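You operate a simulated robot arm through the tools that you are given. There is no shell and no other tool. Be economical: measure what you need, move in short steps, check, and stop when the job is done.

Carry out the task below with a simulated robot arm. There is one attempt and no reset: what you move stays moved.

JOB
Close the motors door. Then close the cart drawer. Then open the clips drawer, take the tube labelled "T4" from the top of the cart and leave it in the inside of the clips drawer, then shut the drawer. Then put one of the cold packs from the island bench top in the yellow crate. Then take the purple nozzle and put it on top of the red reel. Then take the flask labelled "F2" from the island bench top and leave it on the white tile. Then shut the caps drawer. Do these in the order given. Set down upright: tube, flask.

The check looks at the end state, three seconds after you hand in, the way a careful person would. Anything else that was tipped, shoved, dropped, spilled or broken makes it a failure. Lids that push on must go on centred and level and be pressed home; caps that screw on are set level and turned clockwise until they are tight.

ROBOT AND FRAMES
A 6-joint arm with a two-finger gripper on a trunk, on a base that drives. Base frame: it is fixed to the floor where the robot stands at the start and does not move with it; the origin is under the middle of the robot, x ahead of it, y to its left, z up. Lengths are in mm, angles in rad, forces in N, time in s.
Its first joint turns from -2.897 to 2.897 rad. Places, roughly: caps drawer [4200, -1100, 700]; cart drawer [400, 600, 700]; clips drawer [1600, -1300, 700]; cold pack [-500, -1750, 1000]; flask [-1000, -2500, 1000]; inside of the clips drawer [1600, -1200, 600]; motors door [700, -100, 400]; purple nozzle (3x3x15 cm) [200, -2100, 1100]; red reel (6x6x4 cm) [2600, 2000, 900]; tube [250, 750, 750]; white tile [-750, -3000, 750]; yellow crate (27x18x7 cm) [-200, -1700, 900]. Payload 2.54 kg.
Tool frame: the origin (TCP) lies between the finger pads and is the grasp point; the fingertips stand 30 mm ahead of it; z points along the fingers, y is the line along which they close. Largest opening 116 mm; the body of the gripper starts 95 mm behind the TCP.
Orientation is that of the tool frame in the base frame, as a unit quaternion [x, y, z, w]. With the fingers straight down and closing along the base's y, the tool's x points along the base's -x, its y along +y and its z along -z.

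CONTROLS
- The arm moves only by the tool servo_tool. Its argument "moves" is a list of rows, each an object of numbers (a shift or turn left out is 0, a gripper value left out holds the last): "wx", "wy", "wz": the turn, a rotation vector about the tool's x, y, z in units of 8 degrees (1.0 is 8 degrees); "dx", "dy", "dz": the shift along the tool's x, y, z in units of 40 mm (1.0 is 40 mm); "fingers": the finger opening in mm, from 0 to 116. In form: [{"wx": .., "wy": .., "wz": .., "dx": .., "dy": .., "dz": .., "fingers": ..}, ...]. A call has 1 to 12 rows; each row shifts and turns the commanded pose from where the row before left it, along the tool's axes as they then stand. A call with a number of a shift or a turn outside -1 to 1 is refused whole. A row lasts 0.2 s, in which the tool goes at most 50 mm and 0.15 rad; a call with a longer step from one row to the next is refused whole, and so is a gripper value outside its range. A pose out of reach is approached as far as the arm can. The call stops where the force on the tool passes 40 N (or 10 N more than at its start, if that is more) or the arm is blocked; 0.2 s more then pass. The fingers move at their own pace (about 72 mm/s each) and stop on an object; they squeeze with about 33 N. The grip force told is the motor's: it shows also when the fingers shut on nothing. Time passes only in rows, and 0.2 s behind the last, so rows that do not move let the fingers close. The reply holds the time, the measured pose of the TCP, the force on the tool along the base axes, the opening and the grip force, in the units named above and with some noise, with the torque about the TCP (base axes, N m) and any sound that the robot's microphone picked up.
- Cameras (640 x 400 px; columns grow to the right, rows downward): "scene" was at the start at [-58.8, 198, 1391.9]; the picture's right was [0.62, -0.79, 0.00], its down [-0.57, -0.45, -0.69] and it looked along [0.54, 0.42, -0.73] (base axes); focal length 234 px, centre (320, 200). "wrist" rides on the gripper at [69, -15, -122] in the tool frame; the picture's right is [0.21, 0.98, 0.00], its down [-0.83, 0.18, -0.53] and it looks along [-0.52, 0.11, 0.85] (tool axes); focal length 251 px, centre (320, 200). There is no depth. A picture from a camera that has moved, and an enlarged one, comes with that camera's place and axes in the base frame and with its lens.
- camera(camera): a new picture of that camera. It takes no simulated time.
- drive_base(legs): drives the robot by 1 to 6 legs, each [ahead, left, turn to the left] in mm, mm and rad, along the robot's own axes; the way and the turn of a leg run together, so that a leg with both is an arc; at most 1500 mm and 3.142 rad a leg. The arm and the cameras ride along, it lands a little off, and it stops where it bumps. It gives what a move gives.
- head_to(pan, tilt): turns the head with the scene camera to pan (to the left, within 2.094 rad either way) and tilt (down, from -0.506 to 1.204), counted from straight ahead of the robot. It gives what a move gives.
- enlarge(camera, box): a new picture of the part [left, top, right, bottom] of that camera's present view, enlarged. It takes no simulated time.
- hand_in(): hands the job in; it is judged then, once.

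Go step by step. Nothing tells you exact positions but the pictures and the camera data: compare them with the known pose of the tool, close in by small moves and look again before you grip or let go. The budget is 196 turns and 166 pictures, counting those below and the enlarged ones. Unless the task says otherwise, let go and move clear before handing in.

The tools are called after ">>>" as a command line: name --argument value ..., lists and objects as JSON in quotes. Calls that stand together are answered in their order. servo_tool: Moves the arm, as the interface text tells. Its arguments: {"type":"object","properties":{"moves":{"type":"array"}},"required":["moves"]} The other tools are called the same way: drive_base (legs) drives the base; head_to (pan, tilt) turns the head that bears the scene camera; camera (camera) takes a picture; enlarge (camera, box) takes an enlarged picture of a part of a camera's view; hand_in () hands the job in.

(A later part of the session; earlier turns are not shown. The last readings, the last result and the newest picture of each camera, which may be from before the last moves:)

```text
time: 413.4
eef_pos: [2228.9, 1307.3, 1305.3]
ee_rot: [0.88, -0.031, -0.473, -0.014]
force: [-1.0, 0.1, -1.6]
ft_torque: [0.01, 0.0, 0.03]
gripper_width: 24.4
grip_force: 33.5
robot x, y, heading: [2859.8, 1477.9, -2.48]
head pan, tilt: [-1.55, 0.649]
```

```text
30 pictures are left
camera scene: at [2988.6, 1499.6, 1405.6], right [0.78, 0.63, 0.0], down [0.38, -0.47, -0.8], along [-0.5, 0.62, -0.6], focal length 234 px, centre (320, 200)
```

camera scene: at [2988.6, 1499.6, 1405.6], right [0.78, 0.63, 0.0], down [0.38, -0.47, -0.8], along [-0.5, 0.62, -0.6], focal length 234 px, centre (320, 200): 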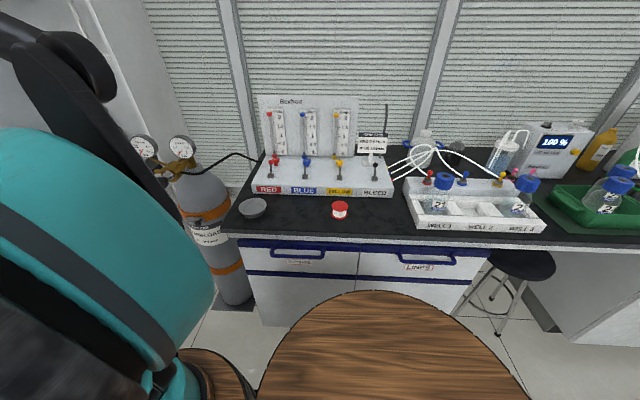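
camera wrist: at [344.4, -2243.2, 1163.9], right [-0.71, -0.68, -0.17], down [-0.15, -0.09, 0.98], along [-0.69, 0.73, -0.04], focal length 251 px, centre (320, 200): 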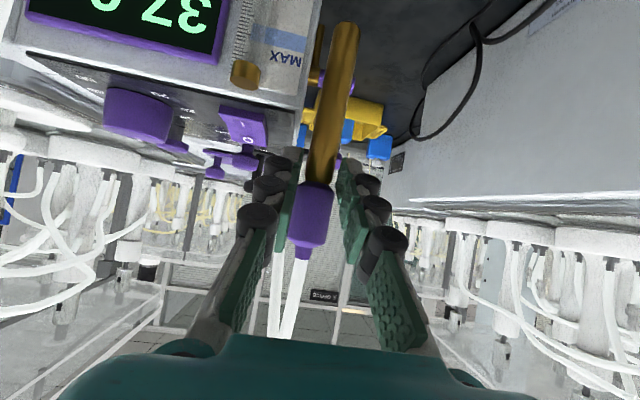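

The red reel is at about (2642,2042). Zoom to see its shape.

>>> enlarge --camera "scene" --box '[300, 180, 380, 240]'

```text
6.67 times, centred on (340, 210) of scene
camera zoom: at [2988.6, 1499.6, 1405.6], right [0.78, 0.63, 0.0], down [0.38, -0.47, -0.8], along [-0.5, 0.62, -0.6], focal length 1559 px, centre (187, 133)
```

zoom: 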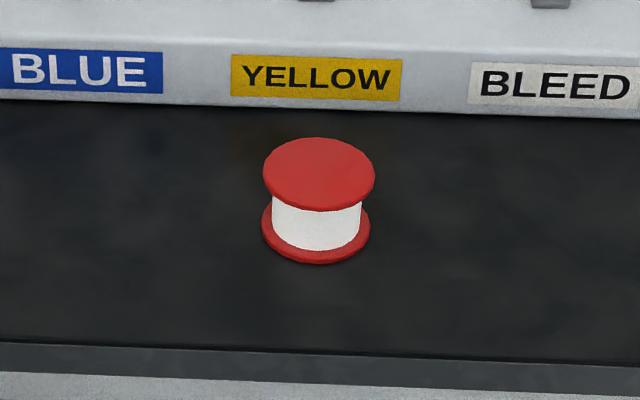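

The reel has a flat 60 mm top. Check the nozzle's lower end in the wrist view.

>>> camera --camera "wrist"

```text
28 pictures are left
camera wrist: at [2370.9, 1313.9, 1315.5], right [0.05, -0.98, -0.17], down [-0.02, -0.18, 0.98], along [-1.0, -0.05, -0.03], focal length 251 px, centre (320, 200)
```

wrist: 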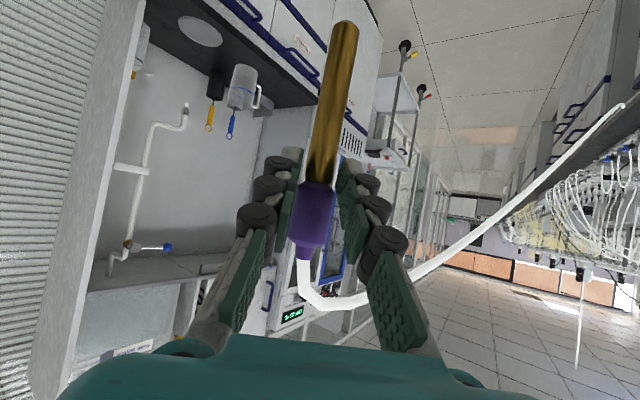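

The shaft end is flat, so I can stand it on the reel. I'll pull the tool in, swing it to the bench side (keeping the nozzle vertical), and back the base so the reel is beside me.

>>> servo_tool --moves '[{"dx": 0.515, "dy": -0.065, "dz": -0.78}, {"dx": 0.515, "dy": -0.065, "dz": -0.78}, {"dx": 0.515, "dy": -0.065, "dz": -0.78}, {"dx": 0.515, "dy": -0.065, "dz": -0.78}]'

>>> servo_tool --moves '[{"wx": 0.416, "wz": 0.277, "dy": -0.87}, {"wx": 0.416, "wz": 0.277, "dy": -0.87}, {"wx": 0.416, "wz": 0.277, "dy": -0.87}, {"wx": 0.416, "wz": 0.277, "dy": -0.87}, {"wx": 0.416, "wz": 0.277, "dy": -0.87}, {"wx": 0.416, "wz": 0.277, "dy": -0.87}, {"wx": 0.416, "wz": 0.277, "dy": -0.87}, {"wx": 0.416, "wz": 0.277, "dy": -0.87}, {"wx": 0.416, "wz": 0.277, "dy": -0.87}, {"wx": 0.416, "wz": 0.277, "dy": -0.87}, {"wx": 0.416, "wz": 0.277, "dy": -0.87}, {"wx": 0.416, "wz": 0.277, "dy": -0.87}]'

>>> drive_base --legs '[[-300, 0, 0]]'

>>> head_to --pan -1.1 --tilt 0.6

>>> camera --camera "scene"

```text
time: 414.4
eef_pos: [2378.2, 1307.1, 1304.9]
ee_rot: [0.88, -0.03, -0.473, -0.014]
force: [-0.2, -0.1, -2.0]
ft_torque: [0.01, -0.03, -0.05]
gripper_width: 24.4
grip_force: 32.6
robot x, y, heading: [2857.4, 1476.1, -2.48]
head pan, tilt: [-1.55, 0.649]
```

```text
time: 415.6
eef_pos: [2389.3, 1381.6, 1308.1]
ee_rot: [0.882, -0.029, -0.47, -0.008]
force: [-1.2, 0.7, -1.1]
ft_torque: [0.0, -0.02, 0.02]
gripper_width: 24.8
grip_force: 33.4
robot x, y, heading: [2855.6, 1479.5, -2.479]
head pan, tilt: [-1.55, 0.649]
stopped in row 5: the arm was blocked; the commanded pose is now the measured one
```

```text
time: 417.6
eef_pos: [2625.1, 1565.2, 1308.0]
ee_rot: [0.882, -0.03, -0.469, -0.009]
force: [-0.1, 0.6, -2.4]
ft_torque: [-0.03, -0.01, -0.01]
gripper_width: 24.7
grip_force: 32.4
robot x, y, heading: [3091.6, 1664.1, -2.473]
head pan, tilt: [-1.55, 0.649]
```

```text
time: 418.5
eef_pos: [2628.1, 1559.1, 1307.6]
ee_rot: [0.883, -0.025, -0.469, -0.008]
force: [-0.5, 0.0, -1.5]
ft_torque: [-0.02, -0.04, -0.03]
gripper_width: 24.3
grip_force: 32.2
robot x, y, heading: [3097.3, 1662.5, -2.477]
head pan, tilt: [-1.1, 0.6]
```

```text
27 pictures are left
camera scene: at [3196.1, 1662.4, 1410.2], right [0.42, 0.91, 0.0], down [0.51, -0.24, -0.82], along [-0.75, 0.34, -0.57], focal length 234 px, centre (320, 200)
```

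scene: 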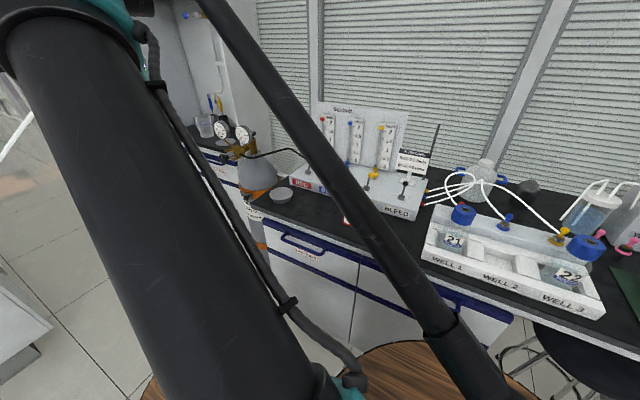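

The arm was blocked by its own linkage, so I'll instead turn the base right by 0.85 rad, which swings the nozzle near the reel.

>>> drive_base --legs '[[0, 0, -0.85]]'

>>> head_to --pan -0.45 --tilt 0.65

>>> camera --camera "scene"

```text
time: 421.1
eef_pos: [2707.8, 1945.0, 1307.9]
ee_rot: [0.795, -0.385, -0.425, -0.199]
force: [-0.2, -0.6, -1.1]
ft_torque: [-0.03, 0.0, -0.02]
gripper_width: 24.7
grip_force: 33.2
robot x, y, heading: [3092.6, 1659.6, 2.966]
head pan, tilt: [-1.1, 0.6]
```

```text
time: 422.2
eef_pos: [2705.0, 1941.3, 1308.6]
ee_rot: [0.795, -0.383, -0.426, -0.2]
force: [-0.2, 0.7, -1.1]
ft_torque: [-0.01, 0.0, -0.04]
gripper_width: 24.6
grip_force: 33.0
robot x, y, heading: [3095.6, 1665.7, 2.965]
head pan, tilt: [-0.45, 0.649]
```

```text
26 pictures are left
camera scene: at [3115.9, 1549.6, 1406.1], right [0.59, 0.81, 0.0], down [0.49, -0.36, -0.8], along [-0.64, 0.47, -0.61], focal length 234 px, centre (320, 200)
```

scene: 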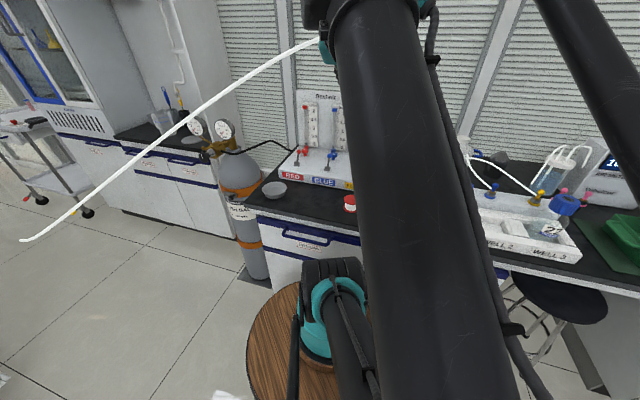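

The reel is confirmed near (2641,2040). Move the nozzle over it and lower to about 60 mm above, then check.

>>> servo_tool --moves '[{"dx": -0.49, "dy": -0.09, "dz": 0.74}, {"dx": -0.49, "dy": -0.09, "dz": 0.74}, {"dx": -0.49, "dy": -0.09, "dz": 0.74}, {"dx": 0.74, "dz": 0.5}, {"dx": 0.74, "dz": 0.5}, {"dx": 0.74, "dz": 0.5}, {"dx": 0.74, "dz": 0.5}, {"dx": 0.74, "dz": 0.5}]'

>>> camera --camera "wrist"

>>> enlarge --camera "scene" --box '[260, 80, 420, 240]'

```text
time: 422.8
eef_pos: [2637.9, 1941.9, 1301.4]
ee_rot: [0.829, -0.301, -0.445, -0.154]
force: [0.3, -0.6, -0.9]
ft_torque: [0.0, 0.04, 0.02]
gripper_width: 24.7
grip_force: 33.0
robot x, y, heading: [3089.7, 1663.9, 2.959]
head pan, tilt: [-0.45, 0.649]
stopped in row 2: the arm was blocked; the commanded pose is now the measured one
```

```text
25 pictures are left
camera wrist: at [2755.5, 1865.8, 1312.5], right [-0.53, -0.83, -0.17], down [-0.12, -0.12, 0.99], along [-0.84, 0.54, -0.04], focal length 251 px, centre (320, 200)
```

wrist: 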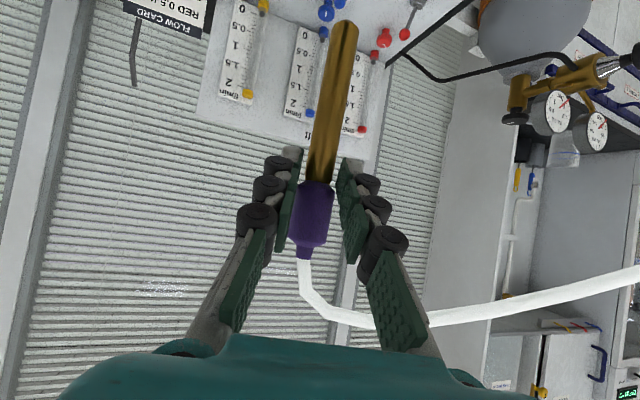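

```text
2.50 times, centred on (340, 160) of scene
camera zoom: at [3121.9, 1551.8, 1406.2], right [0.59, 0.81, -0.01], down [0.48, -0.36, -0.8], along [-0.65, 0.47, -0.6], focal length 585 px, centre (270, 300)
```

zoom: 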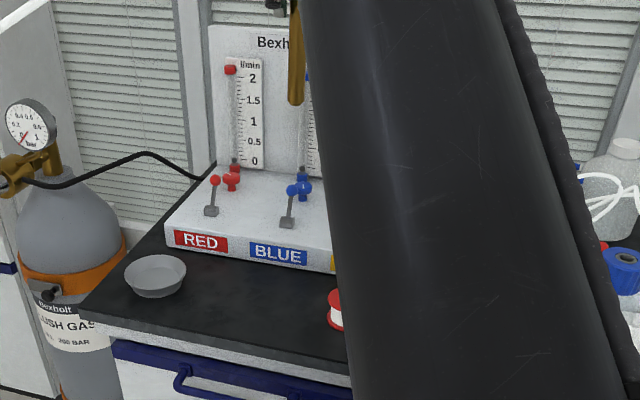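

The elbow seems to be hitting the mast with the arm this retracted. I'll back the base away from the bench and then extend the arm outward before lowering.

>>> drive_base --legs '[[-100, 95, 0]]'

>>> servo_tool --moves '[{"dx": -0.4, "dz": 0.6}, {"dx": -0.4, "dz": 0.6}, {"dx": -0.4, "dz": 0.6}]'

```text
time: 424.1
eef_pos: [2718.4, 1829.0, 1303.0]
ee_rot: [0.829, -0.3, -0.446, -0.154]
force: [-0.6, -0.3, -1.3]
ft_torque: [-0.02, -0.01, -0.02]
gripper_width: 24.6
grip_force: 33.4
robot x, y, heading: [3177.0, 1551.5, 2.962]
head pan, tilt: [-0.45, 0.649]
```

```text
time: 424.9
eef_pos: [2645.0, 1878.1, 1303.6]
ee_rot: [0.83, -0.299, -0.444, -0.158]
force: [0.5, -0.7, -0.5]
ft_torque: [-0.02, -0.03, 0.0]
gripper_width: 24.9
grip_force: 33.2
robot x, y, heading: [3176.4, 1548.7, 2.964]
head pan, tilt: [-0.45, 0.649]
```

>>> servo_tool --moves '[{"dx": -0.34, "dy": -0.77, "dz": 0.5}, {"dx": -0.34, "dy": -0.77, "dz": 0.5}, {"dx": -0.34, "dy": -0.77, "dz": 0.5}, {"dx": -0.34, "dy": -0.77, "dz": 0.5}]'

>>> servo_tool --moves '[{"dx": 0.74, "dz": 0.5}, {"dx": 0.74, "dz": 0.5}, {"dx": 0.74, "dz": 0.5}, {"dx": 0.74, "dz": 0.5}, {"dx": 0.74, "dz": 0.5}]'

>>> camera --camera "wrist"

>>> camera --camera "scene"

```text
time: 425.9
eef_pos: [2647.8, 2033.2, 1301.9]
ee_rot: [0.83, -0.298, -0.444, -0.157]
force: [1.0, 0.5, -0.8]
ft_torque: [0.01, -0.02, -0.04]
gripper_width: 24.3
grip_force: 32.9
robot x, y, heading: [3174.7, 1551.9, 2.96]
head pan, tilt: [-0.45, 0.649]
```

```text
time: 427.1
eef_pos: [2645.4, 2035.5, 1123.7]
ee_rot: [0.83, -0.299, -0.444, -0.158]
force: [-0.1, -0.2, -1.6]
ft_torque: [-0.01, -0.04, 0.01]
gripper_width: 24.5
grip_force: 33.0
robot x, y, heading: [3178.3, 1549.7, 2.962]
head pan, tilt: [-0.45, 0.649]
```

```text
23 pictures are left
camera wrist: at [2763.7, 1958.1, 1134.5], right [-0.53, -0.83, -0.17], down [-0.13, -0.13, 0.98], along [-0.84, 0.54, -0.04], focal length 251 px, centre (320, 200)
```

wrist: 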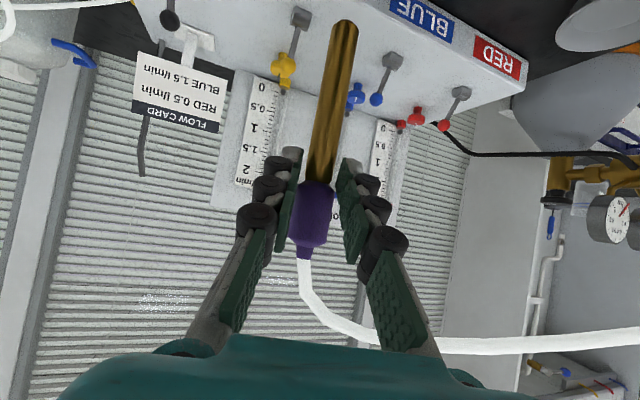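

```text
22 pictures are left
camera scene: at [3195.8, 1431.4, 1405.6], right [0.59, 0.81, 0.0], down [0.49, -0.36, -0.8], along [-0.64, 0.47, -0.6], focal length 234 px, centre (320, 200)
```

scene: 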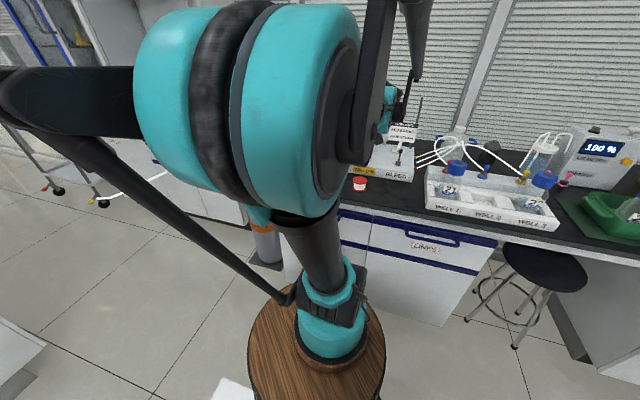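

Triangulating the reel's top gives about (2649,2028,905); the nozzle's axis is at (2636,2043). Correct by (13,-15) mm and lower to ~30 mm above.

>>> servo_tool --moves '[{"dx": 0.27, "dy": 0.08, "dz": -0.41}, {"dx": 0.58, "dz": 0.39}, {"dx": 0.58, "dz": 0.39}, {"dx": 0.58, "dz": 0.39}]'

>>> camera --camera "wrist"

>>> enlarge --camera "scene" --box '[330, 130, 410, 210]'

```text
time: 428.1
eef_pos: [2657.9, 2017.8, 1038.8]
ee_rot: [0.829, -0.3, -0.444, -0.158]
force: [0.6, -0.3, -1.0]
ft_torque: [-0.03, 0.0, 0.0]
gripper_width: 24.3
grip_force: 33.3
robot x, y, heading: [3175.3, 1552.2, 2.964]
head pan, tilt: [-0.45, 0.649]
```

```text
21 pictures are left
camera wrist: at [2775.8, 1941.7, 1049.4], right [-0.53, -0.83, -0.17], down [-0.13, -0.13, 0.98], along [-0.84, 0.54, -0.04], focal length 251 px, centre (320, 200)
```

wrist: 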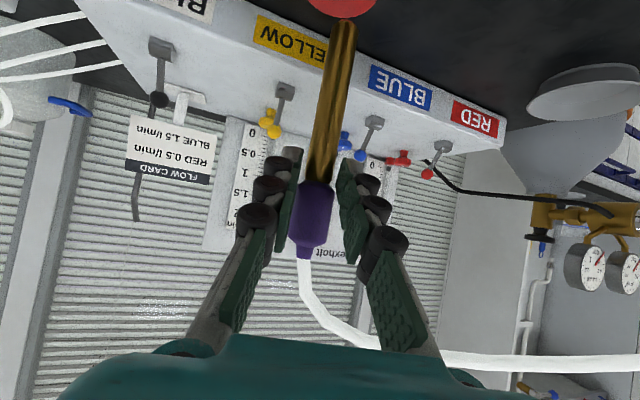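

```text
5.00 times, centred on (370, 170) of scene
camera zoom: at [3195.8, 1431.4, 1405.6], right [0.59, 0.81, 0.0], down [0.49, -0.36, -0.8], along [-0.64, 0.47, -0.6], focal length 1170 px, centre (70, 350)
```

zoom: 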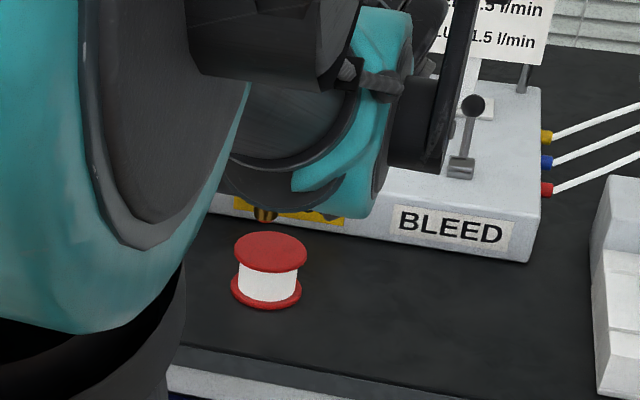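

Nozzle bottom is just above the reel, about 6 mm off sideways. Correct by 6 mm and lower gently to contact.

>>> servo_tool --moves '[{"dy": -0.15}, {"dx": 0.26, "dz": 0.174}, {"dx": 0.16, "dz": 0.107}, {"dx": 0.042, "dz": 0.028}, {"dx": 0.042, "dz": 0.028}, {"dx": 0.042, "dz": 0.028}, {"dx": 0.042, "dz": 0.028}]'

>>> enlarge --camera "scene" --box '[340, 150, 400, 200]'

```text
time: 429.7
eef_pos: [2662.9, 2023.5, 1011.1]
ee_rot: [0.83, -0.299, -0.444, -0.157]
force: [-0.1, -0.1, -0.7]
ft_torque: [-0.02, 0.0, -0.07]
gripper_width: 24.8
grip_force: 32.9
robot x, y, heading: [3176.4, 1550.1, 2.961]
head pan, tilt: [-0.45, 0.649]
```

```text
8.00 times, centred on (370, 175) of scene
camera zoom: at [3195.8, 1431.4, 1405.6], right [0.59, 0.81, 0.0], down [0.49, -0.36, -0.8], along [-0.64, 0.47, -0.6], focal length 1871 px, centre (-80, 400)
```

zoom: 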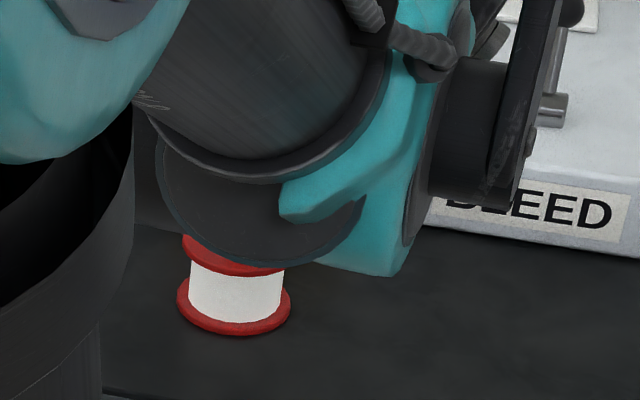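

>>> enlarge --camera "wrist" --box '[250, 0, 440, 110]'

```text
3.37 times, centred on (345, 55) of wrist
camera zoom: at [2781.2, 1947.0, 1021.3], right [-0.53, -0.83, -0.17], down [-0.13, -0.13, 0.98], along [-0.84, 0.54, -0.04], focal length 847 px, centre (236, 688)
```

zoom: 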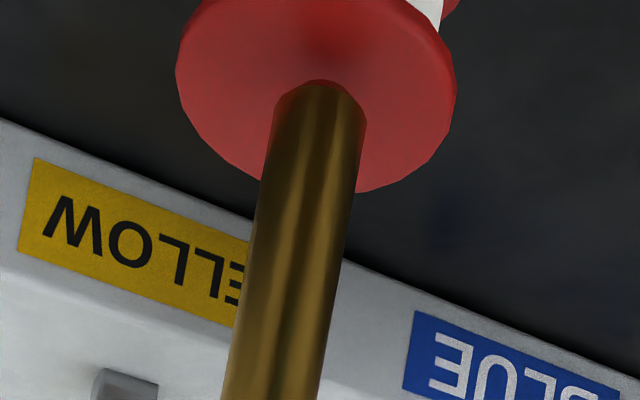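

The nozzle end is right above the disc's centre. Lower in 1.5–2 mm steps until contact.

>>> servo_tool --moves '[{"dx": 0.04, "dz": 0.027}, {"dx": 0.04, "dz": 0.027}, {"dx": 0.04, "dz": 0.027}, {"dx": 0.04, "dz": 0.027}]'

>>> enlarge --camera "wrist" --box '[250, 0, 440, 110]'

```text
time: 430.7
eef_pos: [2663.0, 2024.3, 1002.4]
ee_rot: [0.83, -0.299, -0.444, -0.158]
force: [-0.6, 1.5, 9.3]
ft_torque: [0.41, 0.28, -0.03]
gripper_width: 24.1
grip_force: 32.6
robot x, y, heading: [3176.2, 1548.5, 2.959]
head pan, tilt: [-0.45, 0.649]
```

```text
3.37 times, centred on (345, 55) of wrist
camera zoom: at [2781.4, 1947.1, 1013.7], right [-0.53, -0.83, -0.18], down [-0.12, -0.13, 0.98], along [-0.84, 0.54, -0.04], focal length 847 px, centre (236, 688)
```

zoom: 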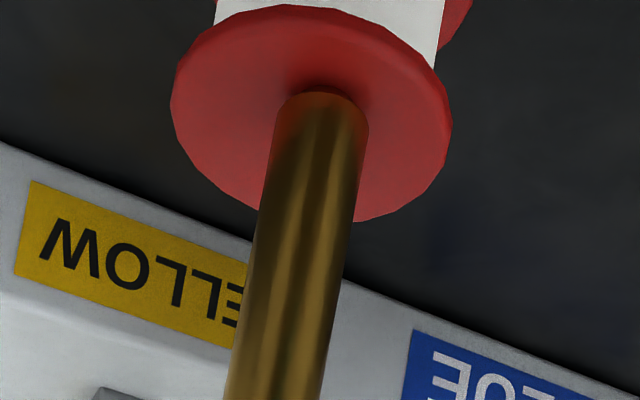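

Contact (9 N), centred on the disc. Open gently, wait, and check before retreating.

>>> servo_tool --moves '[{"fingers": 28}, {"fingers": 34}, {"fingers": 46}, {"fingers": 46}, {"fingers": 46}]'

>>> camera --camera "wrist"

```text
time: 431.9
eef_pos: [2663.5, 2024.4, 1003.3]
ee_rot: [0.83, -0.299, -0.444, -0.157]
force: [-0.2, -0.1, 0.0]
ft_torque: [-0.01, -0.01, -0.03]
gripper_width: 46.0
grip_force: 0.1
robot x, y, heading: [3176.5, 1550.3, 2.961]
head pan, tilt: [-0.45, 0.649]
```

```text
16 pictures are left
camera wrist: at [2781.4, 1946.8, 1013.3], right [-0.53, -0.83, -0.17], down [-0.13, -0.13, 0.98], along [-0.84, 0.54, -0.04], focal length 251 px, centre (320, 200)
```

wrist: 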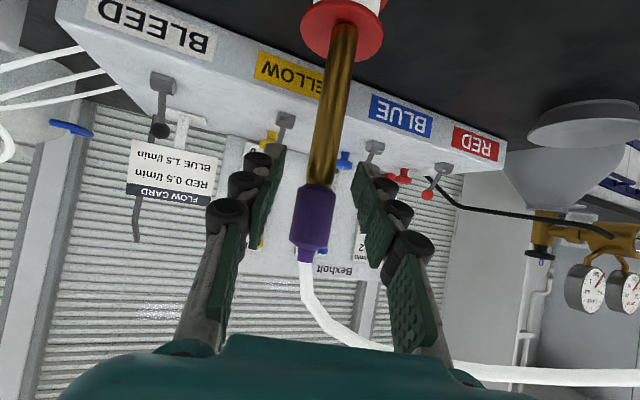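

The nozzle stands on the reel. Retreat straight back along the fingers, then raise clear.

>>> servo_tool --moves '[{"dz": -0.3}, {"dz": -0.5}, {"dz": -0.8}, {"dz": -1}, {"dz": -1}, {"dz": -1}, {"dx": -0.3, "dz": -0.6}, {"dx": -0.6, "dz": -0.4}]'

>>> enlarge --camera "scene" --box '[300, 100, 420, 210]'

```text
time: 433.7
eef_pos: [2791.9, 1918.3, 1157.5]
ee_rot: [0.83, -0.299, -0.444, -0.158]
force: [-0.7, 0.1, -0.5]
ft_torque: [-0.01, 0.02, 0.01]
gripper_width: 46.0
grip_force: 0.1
robot x, y, heading: [3173.1, 1548.8, 2.965]
head pan, tilt: [-0.45, 0.649]
```

```text
3.64 times, centred on (360, 155) of scene
camera zoom: at [3195.8, 1431.3, 1405.6], right [0.59, 0.81, 0.0], down [0.49, -0.36, -0.8], along [-0.64, 0.47, -0.6], focal length 851 px, centre (174, 364)
```

zoom: 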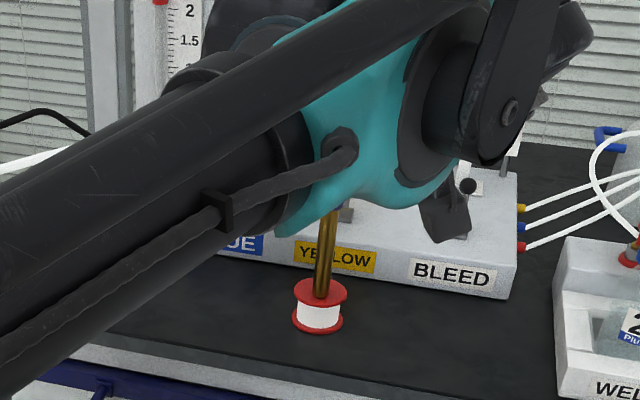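

The nozzle is standing on the reel. Now back away from the bench, turn, and drive around to the far aisle toward the flask.

>>> drive_base --legs '[[-367, 340, 0], [0, 0, 0.82], [650, 0, 0], [0, 1000, 0], [0, 520, 0]]'

```text
time: 435.9
eef_pos: [2968.6, 1675.6, 1156.0]
ee_rot: [0.842, -0.264, -0.45, -0.139]
force: [-0.4, 1.1, 0.3]
ft_torque: [-0.02, 0.0, -0.01]
gripper_width: 46.2
grip_force: 0.1
robot x, y, heading: [3380.5, 1338.2, 3.051]
head pan, tilt: [-0.45, 0.649]
stopped in leg 1: the robot was blocked; the commanded pose is now the measured one
```

The rear met the table; I'll move along the aisle away from it first, then turn.

>>> drive_base --legs '[[500, 450, 0], [0, 0, 0.734], [100, 0, 0], [0, 1000, 0], [0, 720, 0]]'

```text
time: 436.9
eef_pos: [2954.6, 1667.9, 1157.6]
ee_rot: [0.844, -0.258, -0.451, -0.135]
force: [-1.0, -0.7, 0.7]
ft_torque: [0.04, 0.01, 0.02]
gripper_width: 46.1
grip_force: 0.1
robot x, y, heading: [3375.8, 1337.3, 3.059]
head pan, tilt: [-0.45, 0.649]
stopped in leg 1: the robot was blocked; the commanded pose is now the measured one
```

>>> drive_base --legs '[[200, 0, 0]]'

```text
time: 438.5
eef_pos: [2754.6, 1684.6, 1156.9]
ee_rot: [0.844, -0.258, -0.451, -0.136]
force: [0.8, 0.3, 0.1]
ft_torque: [-0.01, 0.03, -0.01]
gripper_width: 46.0
grip_force: 0.2
robot x, y, heading: [3173.8, 1356.6, 3.06]
head pan, tilt: [-0.45, 0.649]
```

>>> drive_base --legs '[[0, 0, 0.725], [560, 0, 0]]'

>>> drive_base --legs '[[0, 1000, 0], [0, 880, 0]]'

```text
time: 443.7
eef_pos: [2195.9, 978.9, 1157.8]
ee_rot: [0.88, 0.062, -0.47, 0.035]
force: [-0.7, -0.2, -0.6]
ft_torque: [0.02, -0.01, 0.01]
gripper_width: 46.0
grip_force: 0.0
robot x, y, heading: [2726.1, 1014.4, -2.489]
head pan, tilt: [-0.45, 0.649]
```

```text
time: 453.2
eef_pos: [3320.9, -535.8, 1157.5]
ee_rot: [0.881, 0.046, -0.47, 0.027]
force: [-0.2, -0.5, 0.6]
ft_torque: [-0.02, 0.01, 0.01]
gripper_width: 46.2
grip_force: 0.0
robot x, y, heading: [3851.3, -523.2, -2.527]
head pan, tilt: [-0.45, 0.649]
```

Now along the far aisle toward the flask.

>>> drive_base --legs '[[0, 0, 0.029], [1400, 0, 0], [1400, 0, 0], [1300, 0, 0]]'

>>> head_to --pan -0.6 --tilt 0.5

>>> camera --camera "scene"

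```text
time: 473.3
eef_pos: [-20.8, -2934.2, 1157.3]
ee_rot: [0.881, 0.049, -0.47, 0.029]
force: [0.1, -0.4, -0.4]
ft_torque: [-0.04, 0.02, 0.01]
gripper_width: 45.9
grip_force: 0.0
robot x, y, heading: [513.3, -2917.3, -2.521]
head pan, tilt: [-0.45, 0.649]
```

```text
time: 474.0
eef_pos: [-19.8, -2933.9, 1156.6]
ee_rot: [0.881, 0.048, -0.47, 0.028]
force: [-0.6, -0.4, -0.6]
ft_torque: [0.0, -0.01, 0.0]
gripper_width: 46.3
grip_force: 0.0
robot x, y, heading: [515.5, -2917.5, -2.519]
head pan, tilt: [-0.6, 0.499]
```

```text
14 pictures are left
camera scene: at [603.8, -2970.9, 1418.9], right [-0.02, 1.0, 0.0], down [0.48, 0.01, -0.88], along [-0.88, -0.02, -0.48], focal length 234 px, centre (320, 200)
```

scene: 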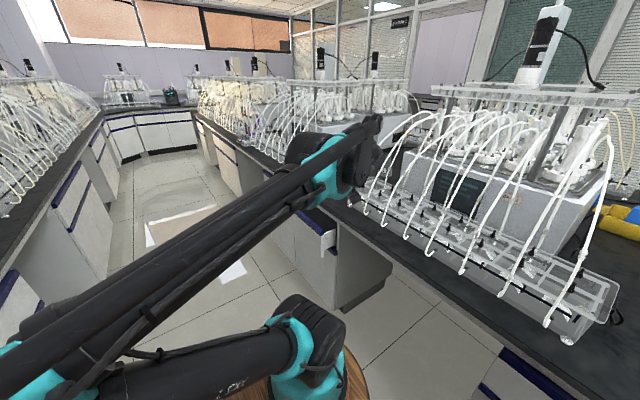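

An open drawer is ahead on the island. Continue and look at the bench beyond.

>>> drive_base --legs '[[500, 40, 0.02], [150, 0, 0]]'

>>> camera --camera "scene"

```text
time: 477.9
eef_pos: [-517.9, -3360.1, 1157.2]
ee_rot: [0.88, 0.058, -0.47, 0.034]
force: [0.3, 0.6, -0.2]
ft_torque: [0.01, 0.02, 0.03]
gripper_width: 46.2
grip_force: 0.1
robot x, y, heading: [14.3, -3328.4, -2.498]
head pan, tilt: [-0.6, 0.499]
```

```text
13 pictures are left
camera scene: at [106.6, -3382.8, 1419.0], right [-0.04, 1.0, 0.0], down [0.48, 0.02, -0.88], along [-0.88, -0.04, -0.48], focal length 234 px, centre (320, 200)
```

scene: 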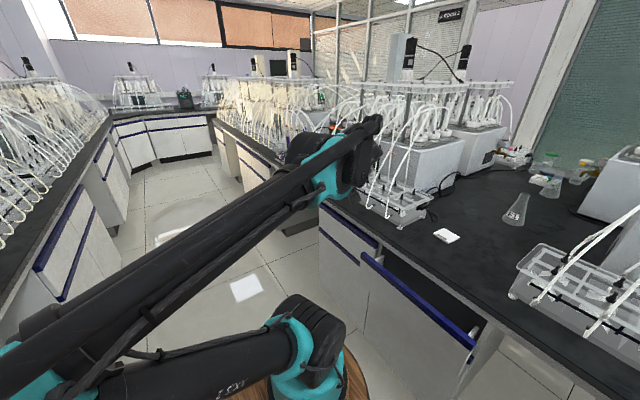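

I see the white tile on the bench top and conical flasks nearby. Zoom to read labels.

>>> enlarge --camera "scene" --box '[420, 130, 620, 255]'

```text
3.20 times, centred on (520, 192) of scene
camera zoom: at [106.6, -3382.8, 1419.0], right [-0.04, 1.0, 0.0], down [0.48, 0.02, -0.88], along [-0.88, -0.04, -0.48], focal length 748 px, centre (-320, 224)
```

zoom: 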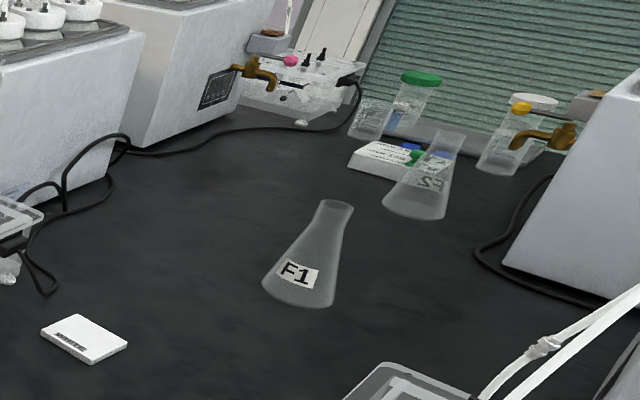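

F2 is the rear flask, around (-1010,-2250), reachable only from the near side; the tile is at about (-647,-2926) near this side. The island's other end looks about 2.7 m ahead with open floor beyond, so I'll go round that way.

>>> drive_base --legs '[[1400, 0, 0], [1300, 0, 0]]'

>>> camera --camera "scene"

```text
time: 490.9
eef_pos: [-2661.4, -4978.6, 1158.1]
ee_rot: [0.88, 0.068, -0.469, 0.038]
force: [-0.4, 0.8, -0.3]
ft_torque: [-0.02, 0.0, 0.0]
gripper_width: 45.8
grip_force: 0.0
robot x, y, heading: [-2131.2, -4935.2, -2.473]
head pan, tilt: [-0.6, 0.499]
```

```text
11 pictures are left
camera scene: at [-2037.0, -4987.5, 1419.0], right [-0.07, 1.0, 0.0], down [0.48, 0.03, -0.88], along [-0.88, -0.06, -0.48], focal length 234 px, centre (320, 200)
```

scene: 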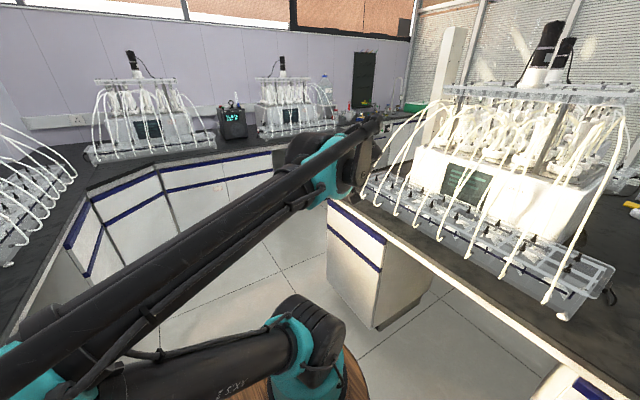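

The island ends around s≈-5460 with room before the end-wall bench. Go past the end, strafe across, and come back along the near side.

>>> drive_base --legs '[[0, 0, -0.025], [1330, 0, 0], [0, -1150, 0], [0, -1100, 0]]'

```text
time: 500.6
eef_pos: [-3973.6, -5399.0, 1156.7]
ee_rot: [0.882, 0.009, -0.471, 0.008]
force: [0.1, -1.4, -0.2]
ft_torque: [-0.01, 0.03, -0.03]
gripper_width: 46.0
grip_force: 0.1
robot x, y, heading: [-3442.4, -5427.5, -2.607]
head pan, tilt: [-0.6, 0.499]
stopped in leg 3: the robot was blocked; the commanded pose is now the measured one
```

The rear corner touched the island's end; move a bit farther ahead and try again.

>>> drive_base --legs '[[0, 80, 0], [0, 0, 0.107], [200, 0, 0], [0, -1100, 0]]'

>>> camera --camera "scene"

```text
time: 508.9
eef_pos: [-4755.3, -4771.6, 1157.1]
ee_rot: [0.88, 0.062, -0.47, 0.036]
force: [0.1, 0.1, 0.3]
ft_torque: [0.0, 0.01, -0.03]
gripper_width: 46.0
grip_force: 0.1
robot x, y, heading: [-4227.6, -4738.1, -2.488]
head pan, tilt: [-0.6, 0.499]
stopped in leg 4: the robot was blocked; the commanded pose is now the measured one
```

```text
10 pictures are left
camera scene: at [-4129.8, -4787.0, 1419.0], right [-0.05, 1.0, 0.0], down [0.48, 0.03, -0.88], along [-0.88, -0.05, -0.48], focal length 234 px, centre (320, 200)
```

scene: 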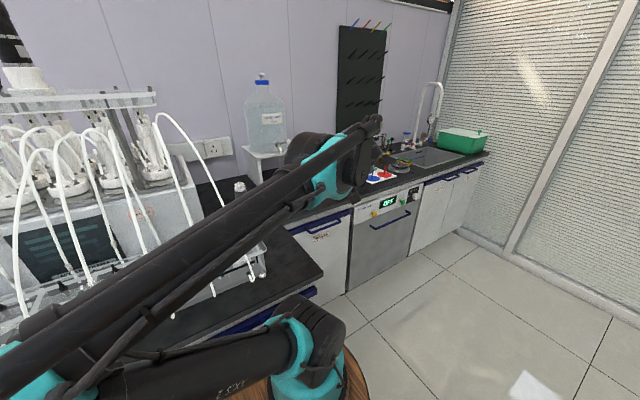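

Front is scraping a bench corner; back up a little and continue the strafe.

>>> drive_base --legs '[[-60, 0, 0], [0, -860, 0], [0, 0, -0.01]]'

```text
time: 514.3
eef_pos: [-5225.9, -4043.5, 1156.6]
ee_rot: [0.881, 0.056, -0.47, 0.033]
force: [-0.1, -0.5, 0.0]
ft_torque: [-0.01, 0.01, 0.02]
gripper_width: 46.2
grip_force: 0.1
robot x, y, heading: [-4693.4, -4018.4, -2.502]
head pan, tilt: [-0.6, 0.499]
```

Across now. Reverse along the near aisle to the flask position.

>>> drive_base --legs '[[-1400, 0, 0], [-1400, 0, 0], [-1330, 0, 0]]'

>>> head_to --pan 0.9 --tilt 0.55

>>> camera --camera "scene"

```text
time: 516.7
eef_pos: [-5088.6, -3907.9, 1157.3]
ee_rot: [0.881, 0.039, -0.471, 0.024]
force: [-0.2, -0.1, 0.1]
ft_torque: [0.0, -0.01, -0.01]
gripper_width: 46.0
grip_force: 0.1
robot x, y, heading: [-4555.1, -3902.5, -2.542]
head pan, tilt: [-0.6, 0.499]
stopped in leg 1: the robot was blocked; the commanded pose is now the measured one
```

```text
time: 518.3
eef_pos: [-5087.8, -3908.0, 1157.4]
ee_rot: [0.881, 0.039, -0.47, 0.023]
force: [-0.3, -0.6, -0.8]
ft_torque: [-0.02, 0.02, 0.03]
gripper_width: 46.0
grip_force: 0.1
robot x, y, heading: [-4552.9, -3903.0, -2.542]
head pan, tilt: [0.901, 0.55]
```

```text
9 pictures are left
camera scene: at [-4380.3, -4047.2, 1414.4], right [-1.0, 0.07, 0.0], down [0.04, 0.52, -0.85], along [-0.06, -0.85, -0.52], focal length 234 px, centre (320, 200)
```

scene: 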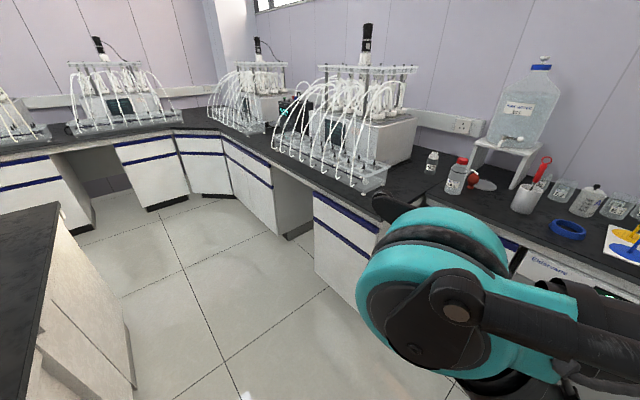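

Likely the rear-left corner caught the island's near corner. Shift right and continue reversing.

>>> drive_base --legs '[[50, 0, 0], [0, -140, 0], [0, 0, 0.044], [-1400, 0, 0]]'

```text
time: 527.1
eef_pos: [-4108.6, -3011.0, 1156.3]
ee_rot: [0.879, 0.066, -0.47, 0.038]
force: [-0.2, -0.7, -0.3]
ft_torque: [0.05, -0.02, -0.02]
gripper_width: 46.1
grip_force: 0.1
robot x, y, heading: [-3576.2, -2967.0, -2.477]
head pan, tilt: [0.901, 0.55]
```

>>> drive_base --legs '[[0, 0, -0.021], [-1400, 0, 0], [-1300, 0, 0]]'

>>> camera --camera "scene"

```text
time: 540.7
eef_pos: [-1929.0, -1368.0, 1156.5]
ee_rot: [0.879, 0.069, -0.47, 0.04]
force: [0.3, -0.9, -0.4]
ft_torque: [-0.03, 0.02, -0.01]
gripper_width: 46.2
grip_force: 0.1
robot x, y, heading: [-1396.5, -1322.2, -2.473]
head pan, tilt: [0.901, 0.55]
```

```text
8 pictures are left
camera scene: at [-1212.4, -1458.2, 1414.4], right [-1.0, 0.0, 0.0], down [0.0, 0.52, -0.85], along [0.0, -0.85, -0.52], focal length 234 px, centre (320, 200)
```

scene: 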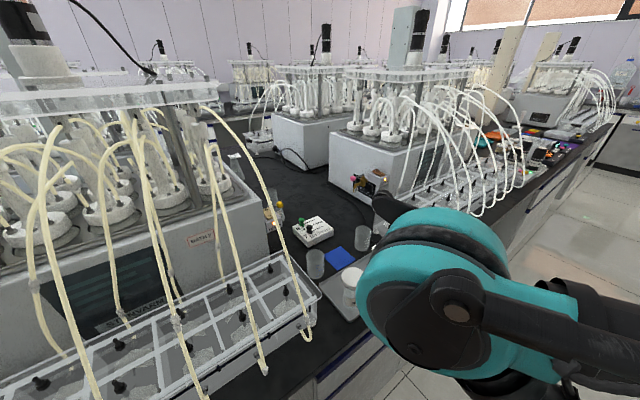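

Zoom into the gap to find F2 from this side.

>>> enlarge --camera "scene" --box '[220, 120, 400, 270]'

```text
2.67 times, centred on (310, 195) of scene
camera zoom: at [-1212.4, -1458.2, 1414.4], right [-1.0, 0.0, 0.0], down [0.0, 0.52, -0.85], along [0.0, -0.85, -0.52], focal length 624 px, centre (347, 213)
```

zoom: 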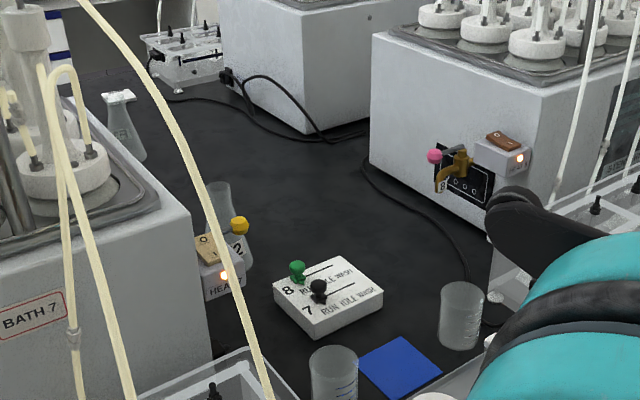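

F2's base triangulates to about (-1026,-2233) with the bench at z≈861; its mouth is near z 985. I'll reposition the base opposite the gap, return the tool to vertical and swing it over the bench.

>>> drive_base --legs '[[390, 0, -0.025], [0, 190, 0]]'

>>> servo_tool --moves '[{"wy": 1, "fingers": 80}, {"wy": 1}, {"wy": 1}, {"wy": 1}, {"wy": 1}, {"wy": 1}, {"wy": 1}, {"wz": -1}, {"wz": -1}, {"wz": -1}, {"wz": -0.4}]'

>>> servo_tool --moves '[{"dz": -0.8}, {"dz": -0.8}, {"dz": -0.8}, {"dy": 1}, {"dy": 1}, {"dy": 1}, {"dy": 1}, {"dy": 1}, {"dy": 1}, {"dy": 1}, {"dy": 1}]'

```text
time: 544.3
eef_pos: [-2130.4, -1719.5, 1157.9]
ee_rot: [0.88, 0.051, -0.471, 0.03]
force: [0.2, -0.8, -0.1]
ft_torque: [0.0, 0.02, -0.01]
gripper_width: 46.3
grip_force: 0.0
robot x, y, heading: [-1600.4, -1695.4, -2.516]
head pan, tilt: [0.901, 0.55]
stopped in leg 2: the robot was blocked; the commanded pose is now the measured one
```

```text
time: 546.7
eef_pos: [-2130.8, -1718.8, 1156.8]
ee_rot: [0.956, 0.294, -0.002, 0.002]
force: [0.3, 0.2, -0.5]
ft_torque: [0.04, 0.02, 0.0]
gripper_width: 80.1
grip_force: 0.0
robot x, y, heading: [-1597.1, -1696.4, -2.511]
head pan, tilt: [0.901, 0.55]
```

```text
time: 549.1
eef_pos: [-1951.6, -1983.4, 1253.8]
ee_rot: [0.956, 0.292, -0.002, 0.003]
force: [-0.4, 0.1, 0.0]
ft_torque: [-0.04, 0.02, 0.02]
gripper_width: 79.9
grip_force: 0.1
robot x, y, heading: [-1598.0, -1693.3, -2.512]
head pan, tilt: [0.901, 0.55]
```

Now swing over the gap to above the flask.

>>> servo_tool --moves '[{"dx": 0.767, "dy": 0.68}, {"dx": 0.767, "dy": 0.68}, {"dx": 0.767, "dy": 0.68}, {"dx": 0.767, "dy": 0.68}, {"dx": 0.767, "dy": 0.68}, {"dx": 0.767, "dy": 0.68}, {"dx": 0.767, "dy": 0.68}, {"dx": 0.767, "dy": 0.68}, {"dx": 0.767, "dy": 0.68}, {"dx": 0.767, "dy": 0.68}, {"dx": 0.767, "dy": 0.68}, {"dx": 0.767, "dy": 0.68}]'

>>> servo_tool --moves '[{"dx": 0.59, "dy": 0.9, "dz": 0.2}, {"dx": 0.59, "dy": 0.9, "dz": 0.2}, {"dx": 0.59, "dy": 0.9, "dz": 0.2}, {"dx": 0.59, "dy": 0.9, "dz": 0.2}, {"dx": 0.59, "dy": 0.9, "dz": 0.2}, {"dx": 0.59, "dy": 0.9, "dz": 0.2}, {"dx": 0.59, "dy": 0.9, "dz": 0.2}, {"dx": 0.59, "dy": 0.9, "dz": 0.2}, {"dx": 0.59, "dy": 0.9, "dz": 0.2}, {"dx": 0.59, "dy": 0.9, "dz": 0.2}]'

>>> camera --camera "wrist"

```text
time: 551.7
eef_pos: [-1466.8, -2046.2, 1254.0]
ee_rot: [0.957, 0.291, -0.002, 0.003]
force: [-0.6, -0.6, -0.5]
ft_torque: [-0.01, -0.05, 0.02]
gripper_width: 79.9
grip_force: 0.0
robot x, y, heading: [-1600.0, -1696.9, -2.515]
head pan, tilt: [0.901, 0.55]
```

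```text
time: 553.9
eef_pos: [-1108.9, -2190.4, 1160.0]
ee_rot: [0.956, 0.292, -0.002, 0.002]
force: [-1.8, 0.2, 0.9]
ft_torque: [0.0, -0.16, 0.02]
gripper_width: 79.9
grip_force: 0.1
out of reach, approached as far as the arm can: row 9, 10
robot x, y, heading: [-1598.8, -1696.5, -2.506]
head pan, tilt: [0.901, 0.55]
```

```text
6 pictures are left
camera wrist: at [-1059.4, -2138.0, 1280.9], right [0.72, -0.69, 0.0], down [-0.58, -0.61, 0.54], along [-0.37, -0.39, -0.84], focal length 251 px, centre (320, 200)
```

wrist: 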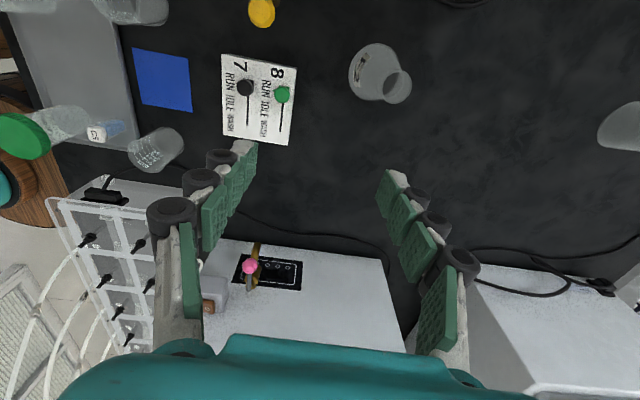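

F2 is confirmed at about (-1029,-2226) but just out of reach from here (the arm's axis sits ahead of the base centre). I'll retract, move the base 195 mm back, and extend again.

>>> servo_tool --moves '[{"dx": -0.59, "dy": -0.9, "dz": -0.25}, {"dx": -0.59, "dy": -0.9, "dz": -0.25}, {"dx": -0.59, "dy": -0.9, "dz": -0.25}, {"dx": -0.59, "dy": -0.9, "dz": -0.25}, {"dx": -0.59, "dy": -0.9, "dz": -0.25}, {"dx": -0.59, "dy": -0.9, "dz": -0.25}, {"dx": -0.59, "dy": -0.9, "dz": -0.25}, {"dx": -0.59, "dy": -0.9, "dz": -0.25}]'

>>> drive_base --legs '[[-195, 0, 0]]'

```text
time: 555.7
eef_pos: [-1427.3, -2060.6, 1236.3]
ee_rot: [0.956, 0.293, -0.002, 0.003]
force: [0.8, -0.3, 0.6]
ft_torque: [0.03, 0.05, -0.01]
gripper_width: 80.0
grip_force: 0.0
robot x, y, heading: [-1599.0, -1695.2, -2.51]
head pan, tilt: [0.901, 0.55]
```

```text
time: 557.3
eef_pos: [-1267.7, -1944.0, 1237.3]
ee_rot: [0.956, 0.292, -0.001, 0.003]
force: [0.2, -0.8, 0.3]
ft_torque: [0.01, -0.06, -0.03]
gripper_width: 80.1
grip_force: 0.1
robot x, y, heading: [-1436.3, -1574.3, -2.508]
head pan, tilt: [0.901, 0.55]
```

>>> servo_tool --moves '[{"dx": 0.1, "dy": 0.917}, {"dx": 0.1, "dy": 0.917}, {"dx": 0.1, "dy": 0.917}, {"dx": 0.1, "dy": 0.917}, {"dx": 0.1, "dy": 0.917, "dz": 0.2}, {"dx": 0.1, "dy": 0.917, "dz": 0.5}, {"dx": 0.1, "dy": 0.917, "dz": 0.6}, {"dx": 0.1, "dy": 0.917, "dz": 0.6}, {"dx": 0.1, "dy": 0.917, "dz": 0.6}, {"dx": 0.1, "dy": 0.917, "dz": 0.6}]'

>>> camera --camera "wrist"

```text
time: 559.5
eef_pos: [-1027.3, -2225.1, 1114.4]
ee_rot: [0.956, 0.292, -0.002, 0.002]
force: [-0.2, 0.8, 1.2]
ft_torque: [-0.04, -0.06, 0.02]
gripper_width: 80.0
grip_force: 0.2
robot x, y, heading: [-1440.0, -1579.8, -2.515]
head pan, tilt: [0.901, 0.55]
```

```text
5 pictures are left
camera wrist: at [-978.4, -2173.8, 1235.0], right [0.72, -0.69, 0.0], down [-0.58, -0.61, 0.54], along [-0.37, -0.39, -0.84], focal length 251 px, centre (320, 200)
```

wrist: 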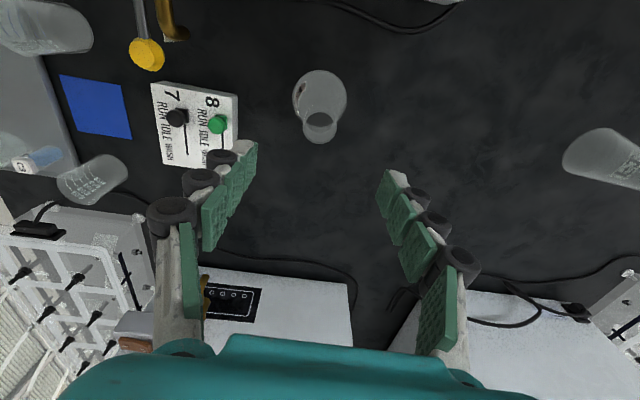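

F2 is right below. Descend to the neck and close.

>>> servo_tool --moves '[{"dx": -0.06, "dy": 0.05, "dz": 0.9}, {"dz": 0.9}, {"dz": 0.9}, {"dz": 0.85}, {"dz": 0}, {"fingers": 10}, {"fingers": 10}, {"fingers": 10}, {"fingers": 10}]'

```text
time: 561.5
eef_pos: [-1033.6, -2230.4, 970.0]
ee_rot: [0.957, 0.292, -0.002, 0.003]
force: [0.4, 0.1, 0.3]
ft_torque: [-0.04, 0.01, 0.0]
gripper_width: 38.4
grip_force: 32.9
robot x, y, heading: [-1438.9, -1575.3, -2.511]
head pan, tilt: [0.901, 0.55]
```

F2's neck is gripped (38 mm). Lift and retract, rising as I go.

>>> servo_tool --moves '[{"dz": -0.5}, {"dz": -1}, {"dz": -1}, {"dz": -0.8}, {"dy": -0.6, "dx": -0.2, "dz": -0.6}, {"dy": -0.6, "dx": -0.2, "dz": -0.6}, {"dy": -0.7, "dx": -0.2, "dz": -0.6}, {"dy": -0.7, "dx": -0.2, "dz": -0.6}, {"dy": -0.8, "dx": -0.2, "dz": -0.3}, {"dy": -0.9, "dx": -0.2}, {"dy": -0.9}, {"dy": -0.9}]'

>>> servo_tool --moves '[{"dy": -0.9}, {"dy": -0.9}, {"dy": -0.9}, {"dx": -0.6, "dy": -0.6}, {"dx": -0.75, "dy": -0.65}, {"dx": -0.75, "dy": -0.65}, {"dx": -0.75, "dy": -0.65}, {"dx": -0.75, "dy": -0.65}, {"dx": -0.75, "dy": -0.65}, {"dx": -0.75, "dy": -0.65}, {"dx": -0.75, "dy": -0.65}, {"dx": -0.6, "dy": -0.5}]'

```text
time: 564.1
eef_pos: [-1207.6, -2053.4, 1210.4]
ee_rot: [0.956, 0.292, -0.003, 0.003]
force: [0.2, -0.6, -1.4]
ft_torque: [0.05, 0.07, 0.0]
gripper_width: 38.2
grip_force: 32.9
robot x, y, heading: [-1437.7, -1578.3, -2.515]
head pan, tilt: [0.901, 0.55]
```

```text
time: 566.7
eef_pos: [-1607.6, -1921.8, 1212.3]
ee_rot: [0.956, 0.292, -0.001, 0.003]
force: [-0.5, 0.0, -1.0]
ft_torque: [0.02, -0.02, 0.04]
gripper_width: 38.3
grip_force: 33.2
robot x, y, heading: [-1441.0, -1578.3, -2.512]
head pan, tilt: [0.901, 0.55]
```

Tuck the flask ahead and to the right of the base, then drive back around the island's end.

>>> servo_tool --moves '[{"dx": -0.75, "dy": -0.65}, {"dx": -0.75, "dy": -0.65}, {"dx": -0.75, "dy": -0.65}, {"dy": -1}, {"dy": -1}, {"dy": -1}, {"dy": -1}, {"dy": -1}, {"dy": -1}, {"dy": -1}]'

>>> drive_base --legs '[[0, -120, 0], [0, 0, 0.014], [1400, 0, 0], [1400, 0, 0]]'

```text
time: 568.9
eef_pos: [-1884.2, -1671.2, 1212.0]
ee_rot: [0.956, 0.293, -0.002, 0.002]
force: [-0.2, 0.2, -0.7]
ft_torque: [-0.02, 0.01, 0.02]
gripper_width: 38.0
grip_force: 32.5
robot x, y, heading: [-1437.8, -1578.5, -2.513]
head pan, tilt: [0.901, 0.55]
```

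```text
time: 583.5
eef_pos: [-4168.6, -3250.8, 1210.7]
ee_rot: [0.953, 0.304, -0.002, 0.001]
force: [0.4, 0.3, -1.1]
ft_torque: [0.01, 0.01, 0.04]
gripper_width: 37.5
grip_force: 33.2
robot x, y, heading: [-3729.8, -3144.5, -2.489]
head pan, tilt: [0.901, 0.55]
```

>>> drive_base --legs '[[0, 0, -0.009], [1310, 0, 0], [0, 0, 0.0]]'

>>> drive_base --legs '[[0, 900, 0]]'

```text
time: 590.6
eef_pos: [-5193.3, -4021.3, 1211.2]
ee_rot: [0.953, 0.302, -0.002, 0.002]
force: [-0.4, 0.0, -1.4]
ft_torque: [0.03, 0.01, 0.02]
gripper_width: 37.4
grip_force: 33.1
robot x, y, heading: [-4751.4, -3918.1, -2.491]
head pan, tilt: [0.901, 0.55]
```

```text
time: 595.3
eef_pos: [-4654.7, -4734.0, 1211.0]
ee_rot: [0.954, 0.299, -0.002, 0.003]
force: [0.9, -0.2, -0.9]
ft_torque: [-0.01, 0.0, 0.04]
gripper_width: 37.3
grip_force: 33.2
robot x, y, heading: [-4210.6, -4635.3, -2.497]
head pan, tilt: [0.901, 0.55]
```

>>> drive_base --legs '[[35, 0, 0], [0, 750, 0], [0, 750, 0]]'

```text
time: 603.4
eef_pos: [-3781.6, -5938.0, 1211.2]
ee_rot: [0.953, 0.304, -0.002, 0.002]
force: [0.3, 0.4, -1.5]
ft_torque: [0.01, 0.0, -0.03]
gripper_width: 37.2
grip_force: 33.2
robot x, y, heading: [-3341.3, -5831.9, -2.486]
head pan, tilt: [0.901, 0.55]
```

Across again. Reverse along the far aisle to the tile.

>>> drive_base --legs '[[0, 0, -0.012], [-1400, 0, 0], [-1400, 0, 0], [-1270, 0, 0]]'

```text
time: 623.2
eef_pos: [-531.0, -3507.2, 1210.5]
ee_rot: [0.954, 0.298, -0.002, 0.003]
force: [0.9, -0.1, -1.7]
ft_torque: [-0.01, -0.01, -0.05]
gripper_width: 36.3
grip_force: 33.5
robot x, y, heading: [-87.5, -3409.4, -2.5]
head pan, tilt: [0.901, 0.55]
```

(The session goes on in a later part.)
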